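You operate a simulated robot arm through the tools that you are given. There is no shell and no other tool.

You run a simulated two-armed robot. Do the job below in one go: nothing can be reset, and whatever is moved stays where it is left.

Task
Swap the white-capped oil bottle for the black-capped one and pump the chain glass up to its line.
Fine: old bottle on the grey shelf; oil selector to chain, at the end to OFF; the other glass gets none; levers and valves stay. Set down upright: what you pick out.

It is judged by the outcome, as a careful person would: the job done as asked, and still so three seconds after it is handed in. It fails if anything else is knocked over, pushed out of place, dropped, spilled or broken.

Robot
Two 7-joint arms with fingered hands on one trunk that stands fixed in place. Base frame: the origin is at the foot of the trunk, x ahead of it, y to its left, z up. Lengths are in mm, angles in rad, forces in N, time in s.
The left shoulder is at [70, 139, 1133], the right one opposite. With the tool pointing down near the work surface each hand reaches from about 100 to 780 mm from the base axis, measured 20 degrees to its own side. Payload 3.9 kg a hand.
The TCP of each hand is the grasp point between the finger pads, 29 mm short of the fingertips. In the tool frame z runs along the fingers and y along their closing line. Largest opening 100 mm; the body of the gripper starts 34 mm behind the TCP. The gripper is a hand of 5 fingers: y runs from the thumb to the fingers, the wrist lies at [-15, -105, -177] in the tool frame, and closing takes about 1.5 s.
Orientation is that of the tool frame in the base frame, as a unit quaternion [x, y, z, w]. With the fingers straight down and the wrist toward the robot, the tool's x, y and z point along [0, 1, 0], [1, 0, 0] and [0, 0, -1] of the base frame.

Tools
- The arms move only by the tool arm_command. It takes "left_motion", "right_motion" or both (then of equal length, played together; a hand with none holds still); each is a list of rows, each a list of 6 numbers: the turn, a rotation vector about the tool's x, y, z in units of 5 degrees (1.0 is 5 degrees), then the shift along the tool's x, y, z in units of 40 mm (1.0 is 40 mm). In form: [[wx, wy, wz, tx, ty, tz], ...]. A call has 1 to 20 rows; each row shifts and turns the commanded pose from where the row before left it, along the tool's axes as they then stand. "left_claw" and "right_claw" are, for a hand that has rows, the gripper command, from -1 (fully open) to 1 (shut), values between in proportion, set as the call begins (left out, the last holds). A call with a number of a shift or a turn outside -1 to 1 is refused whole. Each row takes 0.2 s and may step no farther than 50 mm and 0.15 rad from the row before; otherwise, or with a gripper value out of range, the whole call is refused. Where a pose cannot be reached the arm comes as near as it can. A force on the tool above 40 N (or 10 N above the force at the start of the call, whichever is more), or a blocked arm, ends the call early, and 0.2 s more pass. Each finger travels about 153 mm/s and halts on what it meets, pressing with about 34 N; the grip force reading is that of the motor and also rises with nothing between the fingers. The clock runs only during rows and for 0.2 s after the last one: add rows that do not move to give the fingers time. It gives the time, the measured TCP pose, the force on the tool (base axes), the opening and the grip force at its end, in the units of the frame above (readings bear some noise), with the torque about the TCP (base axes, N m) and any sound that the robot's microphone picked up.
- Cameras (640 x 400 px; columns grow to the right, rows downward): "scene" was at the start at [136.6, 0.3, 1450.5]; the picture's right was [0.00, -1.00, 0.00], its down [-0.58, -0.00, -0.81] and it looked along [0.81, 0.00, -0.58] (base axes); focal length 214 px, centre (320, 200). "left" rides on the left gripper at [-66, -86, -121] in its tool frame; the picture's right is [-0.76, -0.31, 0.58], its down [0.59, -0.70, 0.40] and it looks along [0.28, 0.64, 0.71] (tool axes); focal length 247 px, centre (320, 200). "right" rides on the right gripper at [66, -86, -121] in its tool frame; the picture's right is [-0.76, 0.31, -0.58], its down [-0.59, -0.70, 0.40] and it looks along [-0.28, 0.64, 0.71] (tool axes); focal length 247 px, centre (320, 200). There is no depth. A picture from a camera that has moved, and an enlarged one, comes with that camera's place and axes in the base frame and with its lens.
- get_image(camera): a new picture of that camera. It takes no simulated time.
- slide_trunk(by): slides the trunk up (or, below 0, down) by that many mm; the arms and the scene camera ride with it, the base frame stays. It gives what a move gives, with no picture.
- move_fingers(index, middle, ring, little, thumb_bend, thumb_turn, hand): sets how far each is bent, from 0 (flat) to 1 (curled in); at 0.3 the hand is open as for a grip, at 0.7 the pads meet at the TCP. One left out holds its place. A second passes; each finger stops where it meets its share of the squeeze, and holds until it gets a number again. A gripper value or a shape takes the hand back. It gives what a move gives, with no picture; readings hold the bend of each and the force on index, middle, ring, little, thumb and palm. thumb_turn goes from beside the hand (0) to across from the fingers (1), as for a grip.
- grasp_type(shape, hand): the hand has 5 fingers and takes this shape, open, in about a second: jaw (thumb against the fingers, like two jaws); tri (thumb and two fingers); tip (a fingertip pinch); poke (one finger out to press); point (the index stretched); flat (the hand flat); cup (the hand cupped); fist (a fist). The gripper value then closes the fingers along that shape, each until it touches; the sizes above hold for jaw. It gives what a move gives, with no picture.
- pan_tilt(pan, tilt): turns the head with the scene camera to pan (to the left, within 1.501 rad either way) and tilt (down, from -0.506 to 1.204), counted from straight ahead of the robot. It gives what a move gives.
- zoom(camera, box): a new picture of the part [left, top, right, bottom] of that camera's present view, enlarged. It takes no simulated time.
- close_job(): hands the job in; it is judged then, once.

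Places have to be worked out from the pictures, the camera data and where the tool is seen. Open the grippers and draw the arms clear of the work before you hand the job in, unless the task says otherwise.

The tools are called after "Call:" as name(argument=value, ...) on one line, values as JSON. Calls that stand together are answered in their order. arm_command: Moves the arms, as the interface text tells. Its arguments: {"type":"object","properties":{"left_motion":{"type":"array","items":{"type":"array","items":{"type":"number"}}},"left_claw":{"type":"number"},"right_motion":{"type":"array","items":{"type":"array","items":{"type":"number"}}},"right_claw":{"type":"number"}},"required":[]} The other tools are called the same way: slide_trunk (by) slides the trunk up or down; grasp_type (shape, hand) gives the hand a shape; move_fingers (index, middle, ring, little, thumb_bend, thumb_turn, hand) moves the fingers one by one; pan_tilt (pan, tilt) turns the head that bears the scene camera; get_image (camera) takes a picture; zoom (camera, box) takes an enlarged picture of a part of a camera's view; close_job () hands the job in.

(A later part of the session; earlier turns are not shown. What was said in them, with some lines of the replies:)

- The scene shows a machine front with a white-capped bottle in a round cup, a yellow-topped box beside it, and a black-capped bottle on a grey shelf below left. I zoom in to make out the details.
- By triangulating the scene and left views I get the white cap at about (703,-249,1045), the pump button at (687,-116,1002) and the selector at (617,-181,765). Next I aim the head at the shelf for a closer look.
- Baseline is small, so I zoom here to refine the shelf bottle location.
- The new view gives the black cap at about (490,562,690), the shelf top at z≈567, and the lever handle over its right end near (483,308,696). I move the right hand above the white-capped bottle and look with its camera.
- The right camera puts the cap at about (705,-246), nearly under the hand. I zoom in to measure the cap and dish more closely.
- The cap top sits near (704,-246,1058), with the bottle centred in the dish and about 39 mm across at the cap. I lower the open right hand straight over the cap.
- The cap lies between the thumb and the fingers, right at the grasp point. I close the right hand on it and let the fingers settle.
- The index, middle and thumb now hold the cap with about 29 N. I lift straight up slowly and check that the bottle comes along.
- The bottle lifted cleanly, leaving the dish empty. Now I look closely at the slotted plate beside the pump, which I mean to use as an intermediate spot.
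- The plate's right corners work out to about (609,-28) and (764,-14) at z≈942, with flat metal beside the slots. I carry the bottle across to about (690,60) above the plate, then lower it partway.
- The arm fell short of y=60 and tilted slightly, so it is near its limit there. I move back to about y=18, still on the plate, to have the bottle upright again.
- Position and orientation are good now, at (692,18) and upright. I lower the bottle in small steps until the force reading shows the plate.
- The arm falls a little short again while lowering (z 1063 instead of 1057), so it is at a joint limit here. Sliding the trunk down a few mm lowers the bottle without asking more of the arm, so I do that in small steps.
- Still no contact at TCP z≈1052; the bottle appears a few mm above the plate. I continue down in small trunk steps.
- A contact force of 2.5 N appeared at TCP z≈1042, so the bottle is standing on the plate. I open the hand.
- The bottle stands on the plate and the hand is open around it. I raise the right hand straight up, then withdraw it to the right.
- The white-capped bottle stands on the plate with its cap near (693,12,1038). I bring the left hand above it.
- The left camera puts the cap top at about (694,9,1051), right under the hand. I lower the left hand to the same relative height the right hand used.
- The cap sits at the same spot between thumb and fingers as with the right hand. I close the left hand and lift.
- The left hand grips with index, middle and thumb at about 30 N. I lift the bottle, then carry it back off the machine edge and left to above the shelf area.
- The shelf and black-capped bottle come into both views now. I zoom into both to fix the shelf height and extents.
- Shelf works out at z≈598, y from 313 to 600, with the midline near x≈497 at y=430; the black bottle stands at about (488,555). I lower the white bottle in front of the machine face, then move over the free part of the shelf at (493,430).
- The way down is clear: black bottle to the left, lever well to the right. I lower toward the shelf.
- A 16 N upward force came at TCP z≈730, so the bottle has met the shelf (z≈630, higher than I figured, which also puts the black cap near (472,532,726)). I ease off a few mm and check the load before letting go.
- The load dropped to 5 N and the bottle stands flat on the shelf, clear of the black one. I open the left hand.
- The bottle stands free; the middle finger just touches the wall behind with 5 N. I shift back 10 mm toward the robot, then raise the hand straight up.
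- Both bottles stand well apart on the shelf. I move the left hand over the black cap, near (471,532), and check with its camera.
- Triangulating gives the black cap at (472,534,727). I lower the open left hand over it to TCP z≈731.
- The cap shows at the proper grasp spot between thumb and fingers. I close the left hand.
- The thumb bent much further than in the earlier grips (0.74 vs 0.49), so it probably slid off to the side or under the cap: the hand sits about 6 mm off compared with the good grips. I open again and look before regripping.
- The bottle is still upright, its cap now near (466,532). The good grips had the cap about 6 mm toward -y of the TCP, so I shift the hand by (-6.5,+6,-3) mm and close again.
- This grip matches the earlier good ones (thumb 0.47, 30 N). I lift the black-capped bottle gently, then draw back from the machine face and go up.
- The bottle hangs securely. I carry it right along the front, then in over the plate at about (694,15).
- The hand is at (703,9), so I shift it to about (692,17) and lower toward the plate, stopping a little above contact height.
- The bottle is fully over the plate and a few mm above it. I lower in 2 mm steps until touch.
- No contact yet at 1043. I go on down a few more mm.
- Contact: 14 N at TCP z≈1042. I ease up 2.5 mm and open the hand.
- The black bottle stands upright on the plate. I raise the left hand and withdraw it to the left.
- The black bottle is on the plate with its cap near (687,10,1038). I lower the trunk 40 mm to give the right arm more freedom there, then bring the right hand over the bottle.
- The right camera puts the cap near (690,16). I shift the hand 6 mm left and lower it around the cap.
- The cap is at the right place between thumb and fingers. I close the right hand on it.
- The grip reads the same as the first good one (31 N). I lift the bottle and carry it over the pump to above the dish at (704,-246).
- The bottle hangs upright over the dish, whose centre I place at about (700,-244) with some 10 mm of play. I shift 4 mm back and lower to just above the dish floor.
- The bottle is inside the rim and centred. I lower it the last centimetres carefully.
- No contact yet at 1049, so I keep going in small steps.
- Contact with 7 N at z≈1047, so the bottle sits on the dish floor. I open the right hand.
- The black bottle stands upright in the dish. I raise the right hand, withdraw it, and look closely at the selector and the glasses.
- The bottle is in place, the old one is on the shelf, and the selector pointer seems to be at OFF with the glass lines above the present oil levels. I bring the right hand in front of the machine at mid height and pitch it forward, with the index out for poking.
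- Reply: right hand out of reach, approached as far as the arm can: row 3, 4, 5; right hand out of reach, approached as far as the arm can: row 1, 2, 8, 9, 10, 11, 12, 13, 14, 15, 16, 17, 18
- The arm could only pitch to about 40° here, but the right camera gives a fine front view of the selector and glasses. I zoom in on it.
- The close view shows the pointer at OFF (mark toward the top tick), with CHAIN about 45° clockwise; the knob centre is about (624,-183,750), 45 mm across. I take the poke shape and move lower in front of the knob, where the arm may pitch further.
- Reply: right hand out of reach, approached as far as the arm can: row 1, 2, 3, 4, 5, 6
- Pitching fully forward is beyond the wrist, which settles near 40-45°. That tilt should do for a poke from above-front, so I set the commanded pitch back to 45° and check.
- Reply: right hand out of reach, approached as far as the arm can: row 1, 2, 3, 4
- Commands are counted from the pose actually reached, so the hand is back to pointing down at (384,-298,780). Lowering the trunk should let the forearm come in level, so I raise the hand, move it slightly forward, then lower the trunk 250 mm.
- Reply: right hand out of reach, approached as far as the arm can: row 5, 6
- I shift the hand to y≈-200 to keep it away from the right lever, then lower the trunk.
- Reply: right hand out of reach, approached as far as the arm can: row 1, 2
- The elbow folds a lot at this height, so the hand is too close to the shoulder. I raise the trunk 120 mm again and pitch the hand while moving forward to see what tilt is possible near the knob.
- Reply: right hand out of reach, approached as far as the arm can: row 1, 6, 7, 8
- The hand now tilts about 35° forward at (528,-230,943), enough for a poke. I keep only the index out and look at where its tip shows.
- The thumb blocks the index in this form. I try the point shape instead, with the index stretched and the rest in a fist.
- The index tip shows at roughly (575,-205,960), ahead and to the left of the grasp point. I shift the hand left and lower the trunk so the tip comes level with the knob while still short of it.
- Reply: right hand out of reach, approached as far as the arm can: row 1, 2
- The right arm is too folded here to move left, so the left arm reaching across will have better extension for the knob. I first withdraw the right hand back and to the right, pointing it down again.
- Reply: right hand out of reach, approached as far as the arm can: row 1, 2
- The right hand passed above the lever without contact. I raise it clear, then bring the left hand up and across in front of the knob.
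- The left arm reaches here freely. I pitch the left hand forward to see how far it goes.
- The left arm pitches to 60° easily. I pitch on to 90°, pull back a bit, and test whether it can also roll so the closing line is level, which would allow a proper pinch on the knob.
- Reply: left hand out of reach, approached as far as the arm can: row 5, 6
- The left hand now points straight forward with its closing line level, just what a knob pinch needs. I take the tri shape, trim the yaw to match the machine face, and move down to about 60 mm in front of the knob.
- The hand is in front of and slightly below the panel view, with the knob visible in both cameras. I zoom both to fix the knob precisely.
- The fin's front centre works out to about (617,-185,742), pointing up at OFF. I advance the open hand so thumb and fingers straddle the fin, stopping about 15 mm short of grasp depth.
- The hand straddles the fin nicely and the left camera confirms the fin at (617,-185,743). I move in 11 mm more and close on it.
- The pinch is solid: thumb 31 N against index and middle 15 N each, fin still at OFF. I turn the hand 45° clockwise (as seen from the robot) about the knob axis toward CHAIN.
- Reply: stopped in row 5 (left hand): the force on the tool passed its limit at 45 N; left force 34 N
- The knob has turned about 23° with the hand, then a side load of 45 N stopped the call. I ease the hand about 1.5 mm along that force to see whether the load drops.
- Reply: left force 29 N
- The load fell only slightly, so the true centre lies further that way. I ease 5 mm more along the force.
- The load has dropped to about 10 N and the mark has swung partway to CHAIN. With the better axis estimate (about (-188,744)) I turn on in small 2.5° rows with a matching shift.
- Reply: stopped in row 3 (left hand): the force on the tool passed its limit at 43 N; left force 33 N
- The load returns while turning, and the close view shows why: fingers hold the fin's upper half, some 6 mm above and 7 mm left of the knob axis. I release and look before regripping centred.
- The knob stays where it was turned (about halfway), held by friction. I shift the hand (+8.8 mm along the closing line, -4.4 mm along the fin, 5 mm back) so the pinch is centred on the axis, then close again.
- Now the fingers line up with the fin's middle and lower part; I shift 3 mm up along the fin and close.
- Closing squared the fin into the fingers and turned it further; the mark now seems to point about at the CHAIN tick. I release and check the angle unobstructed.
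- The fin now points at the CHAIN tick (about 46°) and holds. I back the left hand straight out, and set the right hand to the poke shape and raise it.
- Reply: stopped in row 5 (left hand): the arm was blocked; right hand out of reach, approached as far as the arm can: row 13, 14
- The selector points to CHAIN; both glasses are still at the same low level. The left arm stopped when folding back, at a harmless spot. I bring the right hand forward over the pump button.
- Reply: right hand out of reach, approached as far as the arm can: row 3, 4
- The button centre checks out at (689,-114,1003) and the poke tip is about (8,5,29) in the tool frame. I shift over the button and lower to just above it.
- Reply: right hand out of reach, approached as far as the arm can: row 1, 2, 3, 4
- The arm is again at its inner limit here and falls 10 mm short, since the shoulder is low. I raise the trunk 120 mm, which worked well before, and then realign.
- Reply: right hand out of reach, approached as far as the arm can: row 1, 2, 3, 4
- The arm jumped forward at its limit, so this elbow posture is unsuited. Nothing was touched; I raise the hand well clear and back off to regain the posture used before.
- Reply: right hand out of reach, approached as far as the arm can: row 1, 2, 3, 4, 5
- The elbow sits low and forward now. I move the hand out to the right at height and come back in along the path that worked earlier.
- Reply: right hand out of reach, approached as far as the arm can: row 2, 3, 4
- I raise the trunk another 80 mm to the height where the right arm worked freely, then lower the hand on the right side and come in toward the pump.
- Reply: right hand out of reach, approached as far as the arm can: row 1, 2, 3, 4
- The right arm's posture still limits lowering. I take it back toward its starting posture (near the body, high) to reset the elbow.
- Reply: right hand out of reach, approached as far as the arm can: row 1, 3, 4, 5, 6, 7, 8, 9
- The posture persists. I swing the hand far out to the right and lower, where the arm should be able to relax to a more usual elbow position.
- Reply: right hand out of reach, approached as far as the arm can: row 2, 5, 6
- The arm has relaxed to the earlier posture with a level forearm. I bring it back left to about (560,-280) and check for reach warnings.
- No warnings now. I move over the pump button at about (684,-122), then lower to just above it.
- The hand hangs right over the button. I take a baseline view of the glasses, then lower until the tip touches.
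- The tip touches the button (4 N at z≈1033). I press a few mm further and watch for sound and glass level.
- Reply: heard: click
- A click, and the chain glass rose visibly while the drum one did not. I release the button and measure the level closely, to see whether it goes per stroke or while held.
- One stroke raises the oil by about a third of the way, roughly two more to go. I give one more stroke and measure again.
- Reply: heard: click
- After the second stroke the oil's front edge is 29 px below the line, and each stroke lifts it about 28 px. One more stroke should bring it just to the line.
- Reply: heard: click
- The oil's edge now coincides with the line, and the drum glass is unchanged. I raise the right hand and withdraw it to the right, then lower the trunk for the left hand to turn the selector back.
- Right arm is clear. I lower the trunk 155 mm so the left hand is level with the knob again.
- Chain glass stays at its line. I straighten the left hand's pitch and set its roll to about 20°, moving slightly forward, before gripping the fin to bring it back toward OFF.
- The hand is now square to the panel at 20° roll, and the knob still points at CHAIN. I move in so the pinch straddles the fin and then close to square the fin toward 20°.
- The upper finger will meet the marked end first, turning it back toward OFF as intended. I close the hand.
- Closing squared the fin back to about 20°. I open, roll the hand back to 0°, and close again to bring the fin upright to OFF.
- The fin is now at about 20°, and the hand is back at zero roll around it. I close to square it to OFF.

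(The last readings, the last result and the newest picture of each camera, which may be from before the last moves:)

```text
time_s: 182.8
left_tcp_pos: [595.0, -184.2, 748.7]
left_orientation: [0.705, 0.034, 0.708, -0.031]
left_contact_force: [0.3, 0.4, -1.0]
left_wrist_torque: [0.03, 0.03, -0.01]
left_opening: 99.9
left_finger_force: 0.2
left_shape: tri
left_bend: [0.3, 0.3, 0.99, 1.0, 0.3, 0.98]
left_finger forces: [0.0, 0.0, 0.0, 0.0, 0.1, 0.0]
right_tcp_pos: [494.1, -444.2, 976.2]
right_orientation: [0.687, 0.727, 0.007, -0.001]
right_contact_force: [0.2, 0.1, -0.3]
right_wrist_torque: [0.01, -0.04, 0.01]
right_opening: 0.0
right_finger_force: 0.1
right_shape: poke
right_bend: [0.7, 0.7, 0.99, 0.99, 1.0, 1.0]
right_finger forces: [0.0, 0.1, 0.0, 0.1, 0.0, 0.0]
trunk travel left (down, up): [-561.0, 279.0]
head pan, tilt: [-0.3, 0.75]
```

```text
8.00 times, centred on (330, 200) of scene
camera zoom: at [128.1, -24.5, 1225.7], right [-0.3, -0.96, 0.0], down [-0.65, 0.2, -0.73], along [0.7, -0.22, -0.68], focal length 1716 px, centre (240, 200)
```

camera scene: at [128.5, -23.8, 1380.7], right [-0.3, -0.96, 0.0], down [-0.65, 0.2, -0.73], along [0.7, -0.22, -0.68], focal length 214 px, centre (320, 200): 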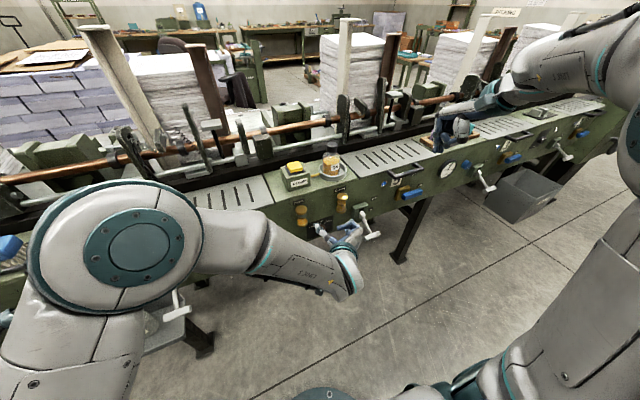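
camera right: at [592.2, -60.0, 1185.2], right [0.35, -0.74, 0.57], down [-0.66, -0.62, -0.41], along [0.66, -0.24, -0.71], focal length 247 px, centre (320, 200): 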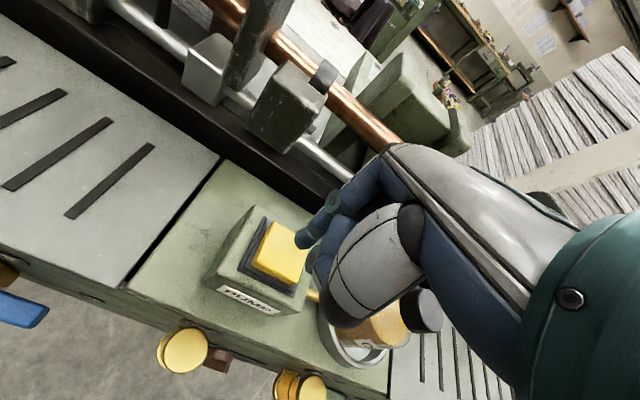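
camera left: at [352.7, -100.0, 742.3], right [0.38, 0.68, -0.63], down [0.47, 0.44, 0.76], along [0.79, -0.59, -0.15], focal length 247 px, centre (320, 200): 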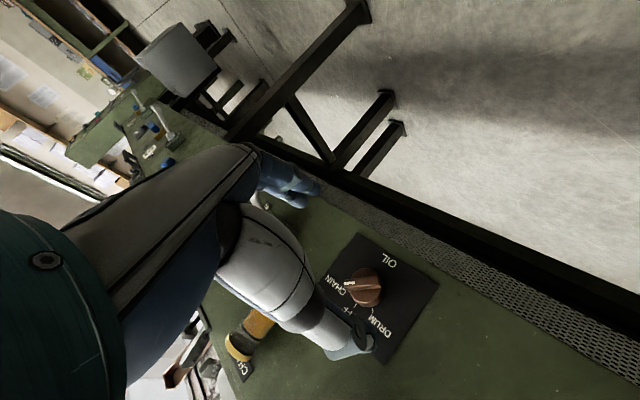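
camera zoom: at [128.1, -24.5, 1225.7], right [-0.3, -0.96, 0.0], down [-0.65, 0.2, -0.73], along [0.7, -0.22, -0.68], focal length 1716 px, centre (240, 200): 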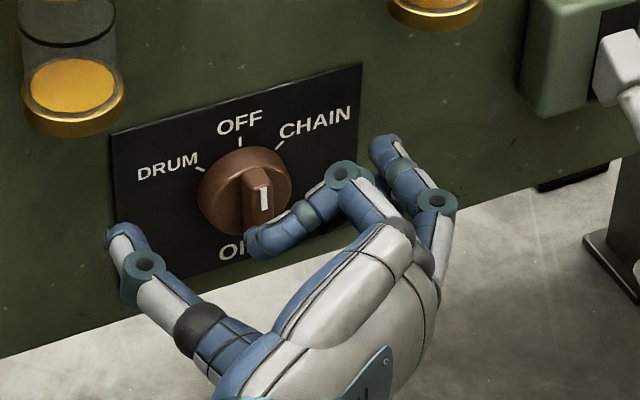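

The mark is upright at OFF again, parallel to the plate edge. I back the open left hand out, raise it, and carry it away to the left.

Call:
arm_command(left_motion=[[0, 0, 0, 0, 0, -0.3], [0, 0, 0, 0, 0, -0.6], [0, 0, 0, 0, 0, -0.7], [0, 0, 0, 0.7, 0, -0.1], [0, 0, 0, 0.8, 0, 0], [0, 0, 0, 0.8, 0, 0], [0, 0, 0, 0.8, 0, 0], [0, 0, 0, 0.8, 0, 0], [0, 0, 0, 0.8, 0, 0], [0, 0, 0, 0.6, 0, 0], [0, 0, 0, 0, 0, 0]])

Call:
get_image(camera="scene")

Call:
zoom(camera="scene", box=[285, 150, 375, 230])

```text
time_s: 185.2
left_tcp_pos: [524.4, -191.2, 960.3]
left_orientation: [0.705, 0.035, 0.708, -0.031]
left_contact_force: [-0.8, -0.7, 0.6]
left_wrist_torque: [0.03, -0.01, 0.0]
left_opening: 99.9
left_finger_force: 0.1
left_shape: tri
left_bend: [0.3, 0.3, 0.99, 1.0, 0.3, 0.98]
left_finger forces: [0.0, 0.1, 0.1, 0.0, 0.0, 0.1]
right_tcp_pos: [493.6, -444.4, 974.7]
right_orientation: [0.686, 0.728, 0.007, -0.001]
right_contact_force: [0.8, -0.2, -0.6]
right_wrist_torque: [0.0, 0.02, 0.01]
right_opening: 0.2
right_finger_force: 0.1
right_shape: poke
right_bend: [0.7, 0.7, 0.99, 0.99, 1.0, 1.0]
right_finger forces: [0.0, 0.0, 0.0, 0.0, 0.0, 0.0]
trunk travel left (down, up): [-561.0, 279.0]
head pan, tilt: [-0.3, 0.75]
```

```text
taken
camera scene: at [128.4, -24.6, 1225.7], right [-0.3, -0.96, 0.0], down [-0.65, 0.2, -0.73], along [0.7, -0.22, -0.68], focal length 214 px, centre (320, 200)
```

scene: 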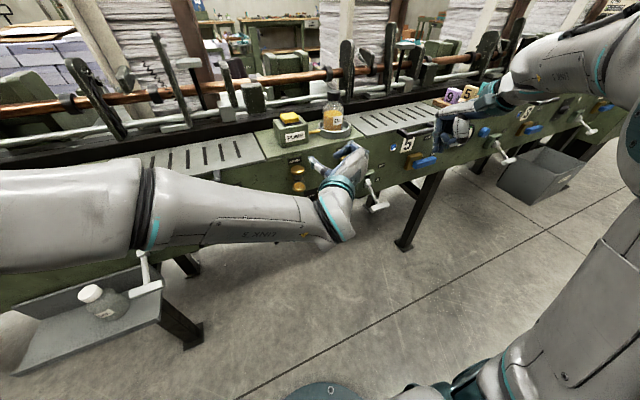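

```text
5.00 times, centred on (330, 190) of scene
camera zoom: at [128.4, -24.6, 1225.7], right [-0.3, -0.96, 0.0], down [-0.65, 0.2, -0.73], along [0.7, -0.22, -0.68], focal length 1072 px, centre (270, 250)
```

zoom: 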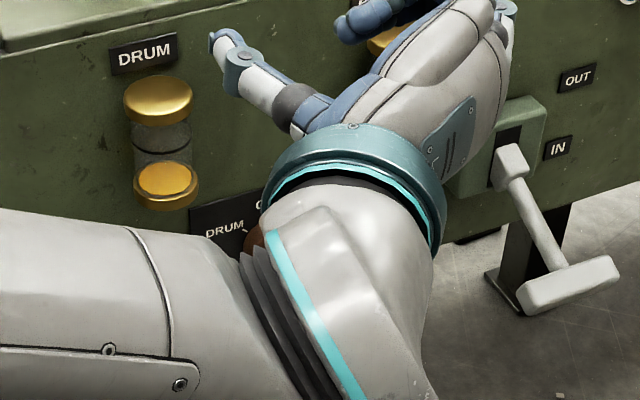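

The knob area is hidden behind the arm for now. I raise the left hand a little more, pull back slightly, and move it left away from the work.

Call:
arm_command(left_motion=[[0, 0, 0, 0.6, 0, -0.4], [0, 0, 0, 0.7, 0, -0.4], [0, 0, 0, 0.3, -0.6, -0.3], [0, 0, 0, 0, -0.9, 0], [0, 0, 0, 0, -0.9, 0], [0, 0, 0, 0, -0.9, 0], [0, 0, 0, 0, -0.9, 0], [0, 0, 0, 0, -0.9, 0], [0, 0, 0, 0, -0.9, 0], [0, 0, 0, 0, -0.9, 0], [0, 0, 0, 0, 0, 0]])

Call:
get_image(camera="scene")

Call:
zoom(camera="scene", box=[275, 80, 385, 230])

```text
time_s: 187.6
left_tcp_pos: [472.7, 74.3, 1031.6]
left_orientation: [0.705, 0.034, 0.708, -0.032]
left_contact_force: [-0.5, -0.1, 0.2]
left_wrist_torque: [-0.03, -0.02, 0.04]
left_opening: 99.7
left_finger_force: 0.0
left_shape: tri
left_bend: [0.3, 0.3, 0.99, 1.0, 0.3, 0.98]
left_finger forces: [0.0, 0.0, 0.1, 0.0, 0.1, 0.0]
left hand out of reach, approached as far as the arm can: row 9, 10
right_tcp_pos: [493.2, -444.9, 974.8]
right_orientation: [0.686, 0.727, 0.007, -0.002]
right_contact_force: [1.1, 0.0, -1.3]
right_wrist_torque: [0.0, 0.0, 0.01]
right_opening: 0.0
right_finger_force: 0.1
right_shape: poke
right_bend: [0.7, 0.7, 0.99, 0.99, 1.0, 1.0]
right_finger forces: [0.0, 0.0, 0.0, 0.0, 0.0, 0.1]
trunk travel left (down, up): [-561.0, 279.0]
head pan, tilt: [-0.3, 0.75]
```

```text
taken
camera scene: at [128.2, -25.5, 1225.7], right [-0.3, -0.96, 0.0], down [-0.65, 0.2, -0.73], along [0.7, -0.22, -0.68], focal length 214 px, centre (320, 200)
```

scene: 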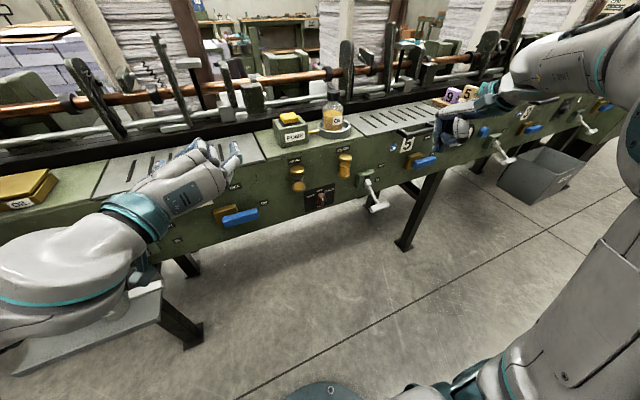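

```text
2.67 times, centred on (330, 155) of scene
camera zoom: at [128.2, -25.5, 1225.7], right [-0.3, -0.96, 0.0], down [-0.65, 0.2, -0.73], along [0.7, -0.22, -0.68], focal length 572 px, centre (293, 320)
```

zoom: 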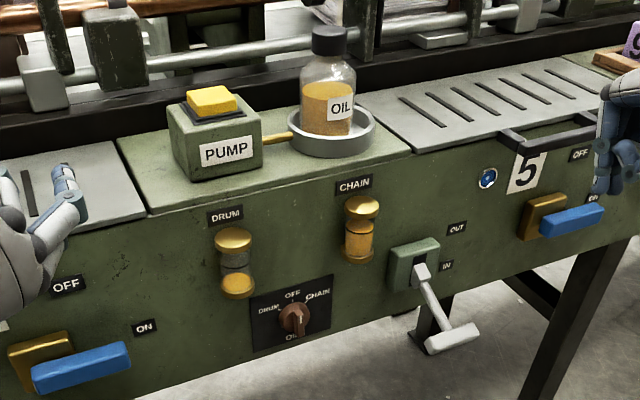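

Oil bottle, glasses, and selector all look right. I raise the trunk to lift both arms clear of the work and check the whole scene.

Call:
slide_trunk(by=214)

Call:
arm_command(left_motion=[[0, 0, 0, 0.5, -0.3, -0.4], [0, 0, 0, 0.5, -0.3, -0.4], [0, 0, 0, 0, -0.5, 0], [0, 0, 0, 0, -0.5, 0], [0, 0, 0, 0, 0, 0]], right_motion=[[0, 0, 0, 0, -0.5, -0.4], [0, 0, 0, 0, -0.5, -0.4], [0, 0, 0, 0, 0, 0], [0, 0, 0, 0, 0, 0], [0, 0, 0, 0, 0, 0]], left_claw=-1)

Call:
grasp_type(hand="right", shape="jaw")

Call:
pan_tilt(pan=0.2, tilt=0.8)

Call:
get_image(camera="scene")

```text
time_s: 189.9
left_tcp_pos: [473.1, 74.4, 1245.7]
left_orientation: [0.705, 0.034, 0.708, -0.032]
left_contact_force: [-0.1, 0.5, -0.7]
left_wrist_torque: [0.03, -0.05, -0.01]
left_opening: 100.0
left_finger_force: 0.0
left_shape: tri
left_bend: [0.3, 0.3, 0.99, 1.0, 0.3, 0.98]
left_finger forces: [0.0, 0.0, 0.0, 0.1, 0.1, 0.0]
right_tcp_pos: [493.5, -444.5, 1189.4]
right_orientation: [0.686, 0.727, 0.006, 0.0]
right_contact_force: [-0.3, 0.4, -0.4]
right_wrist_torque: [0.02, 0.02, 0.03]
right_opening: 0.0
right_finger_force: 0.1
right_shape: poke
right_bend: [0.7, 0.7, 0.99, 0.99, 1.0, 1.0]
right_finger forces: [0.1, 0.0, 0.0, 0.1, 0.1, 0.0]
trunk travel left (down, up): [-775.0, 65.0]
head pan, tilt: [-0.3, 0.75]
```

```text
time_s: 191.1
left_tcp_pos: [441.0, 134.8, 1292.5]
left_orientation: [0.705, 0.033, 0.707, -0.032]
left_contact_force: [0.7, -0.7, -0.2]
left_wrist_torque: [-0.01, 0.01, 0.02]
left_opening: 99.9
left_finger_force: 0.0
left_shape: tri
left_bend: [0.3, 0.3, 0.99, 1.0, 0.3, 0.98]
left_finger forces: [0.0, 0.1, 0.0, 0.0, 0.0, 0.0]
left hand out of reach, approached as far as the arm can: row 1, 3
right_tcp_pos: [452.8, -445.6, 1221.2]
right_orientation: [0.685, 0.728, 0.007, -0.002]
right_contact_force: [0.2, -0.4, -0.5]
right_wrist_torque: [0.02, 0.0, -0.03]
right_opening: 0.1
right_finger_force: 0.1
right_shape: poke
right_bend: [0.7, 0.7, 0.99, 0.99, 1.0, 1.0]
right_finger forces: [0.0, 0.0, 0.1, 0.0, 0.0, 0.0]
trunk travel left (down, up): [-775.0, 65.0]
head pan, tilt: [-0.3, 0.75]
```

```text
time_s: 192.0
left_tcp_pos: [441.3, 136.1, 1292.4]
left_orientation: [0.706, 0.032, 0.707, -0.031]
left_contact_force: [0.1, 0.3, -0.4]
left_wrist_torque: [0.01, 0.01, -0.05]
left_opening: 100.0
left_finger_force: 0.0
left_shape: tri
left_bend: [0.3, 0.3, 0.99, 1.0, 0.3, 0.98]
left_finger forces: [0.0, 0.1, 0.0, 0.1, 0.1, 0.0]
right_tcp_pos: [453.7, -445.2, 1222.1]
right_orientation: [0.686, 0.728, 0.007, -0.001]
right_contact_force: [1.2, -0.7, 0.4]
right_wrist_torque: [-0.01, 0.0, 0.03]
right_opening: 99.9
right_finger_force: 0.0
right_shape: jaw
right_bend: [0.3, 0.3, 0.3, 0.3, 0.3, 0.98]
right_finger forces: [0.0, 0.0, 0.0, 0.1, 0.0, 0.0]
trunk travel left (down, up): [-775.0, 65.0]
head pan, tilt: [-0.3, 0.75]
```

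```text
time_s: 192.9
left_tcp_pos: [442.2, 136.3, 1292.3]
left_orientation: [0.706, 0.033, 0.707, -0.032]
left_contact_force: [0.0, 0.6, -0.3]
left_wrist_torque: [-0.04, -0.01, -0.01]
left_opening: 99.9
left_finger_force: 0.2
left_shape: tri
left_bend: [0.3, 0.3, 0.99, 1.0, 0.3, 0.98]
left_finger forces: [0.1, 0.0, 0.1, 0.0, 0.0, 0.0]
right_tcp_pos: [453.4, -445.5, 1222.0]
right_orientation: [0.686, 0.728, 0.007, -0.001]
right_contact_force: [-0.1, 0.2, 0.1]
right_wrist_torque: [0.01, -0.02, -0.03]
right_opening: 99.9
right_finger_force: 0.2
right_shape: jaw
right_bend: [0.3, 0.3, 0.3, 0.3, 0.3, 0.98]
right_finger forces: [0.1, 0.1, 0.1, 0.1, 0.0, 0.0]
trunk travel left (down, up): [-775.0, 65.0]
head pan, tilt: [0.201, 0.799]
```

```text
taken
camera scene: at [128.1, 16.0, 1435.7], right [0.2, -0.98, 0.0], down [-0.7, -0.14, -0.7], along [0.68, 0.14, -0.72], focal length 214 px, centre (320, 200)
```

scene: 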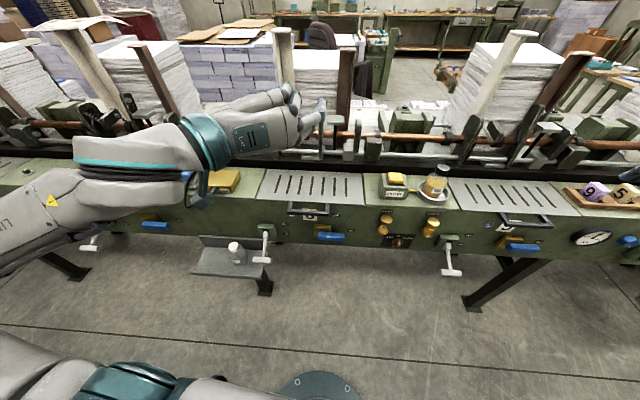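

Both arms are high and clear. I do final zooms on the shelf, the selector, and the glasses.

Call:
zoom(camera="scene", box=[180, 210, 300, 300])

Call:
zoom(camera="scene", box=[365, 160, 475, 280])

Call:
zoom(camera="scene", box=[375, 205, 445, 255])

```text
4.44 times, centred on (240, 255) of scene
camera zoom: at [128.1, 16.0, 1435.7], right [0.2, -0.98, 0.0], down [-0.7, -0.14, -0.7], along [0.68, 0.14, -0.72], focal length 953 px, centre (676, -44)
```

zoom: 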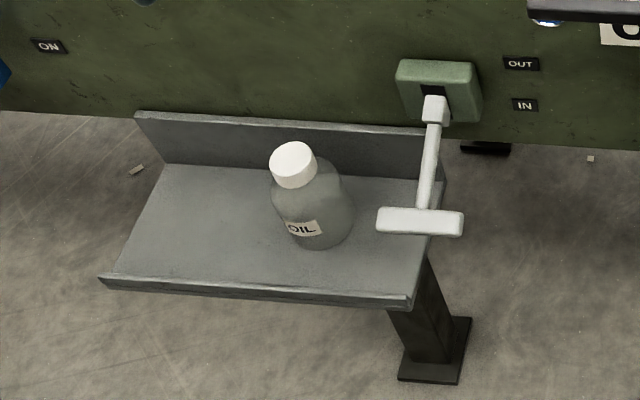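

```text
3.33 times, centred on (420, 220) of scene
camera zoom: at [128.1, 16.0, 1435.7], right [0.2, -0.98, 0.0], down [-0.7, -0.14, -0.7], along [0.68, 0.14, -0.72], focal length 715 px, centre (-13, 133)
```

zoom: 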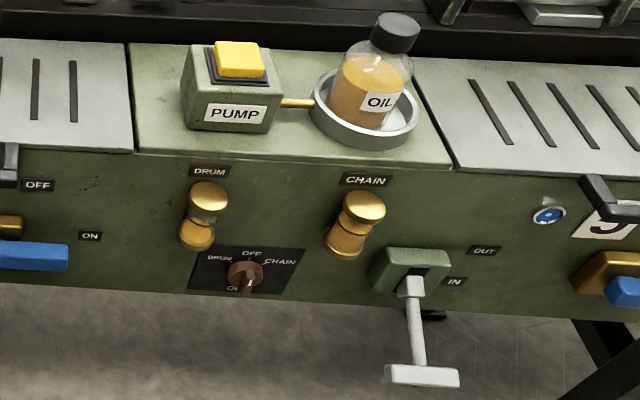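

```text
8.00 times, centred on (410, 230) of scene
camera zoom: at [128.1, 16.0, 1435.7], right [0.2, -0.98, 0.0], down [-0.7, -0.14, -0.7], along [0.68, 0.14, -0.72], focal length 1716 px, centre (-400, -40)
```

zoom: 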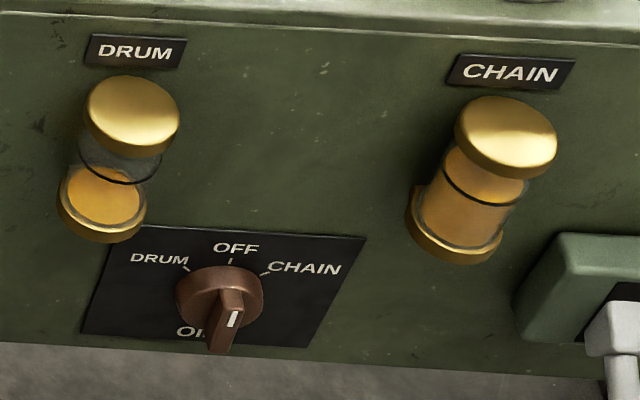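

The old bottle stands upright on the grey shelf and the black-capped one stands in the dish. The chain glass is at its line, the drum glass is unchanged, and the selector is at OFF. Levers and valves look as they did before, and both hands are open and clear, so I hand the job in.

Call:
close_job()

```text
The job is handed in.
```

The swap and the pumping are done, and I've handed the job in. I checked each of these points in close-up pictures just before handing in:

- **Old bottle:** the white-capped bottle stands upright on the grey shelf.
- **New bottle:** the black-capped bottle stands upright in the pump dish.
- **Chain glass:** three pump strokes brought the oil up to its line.
- **Drum glass:** its level did not change.
- **Oil selector:** I turned it to CHAIN for the pumping and then back to OFF.
- **Levers and valves:** none were moved. One reach passed about 40 mm above the right-hand lever without touching it.

On the way across I stood each bottle on the slotted plate beside the pump for a moment. Both hands are open and clear of the work.
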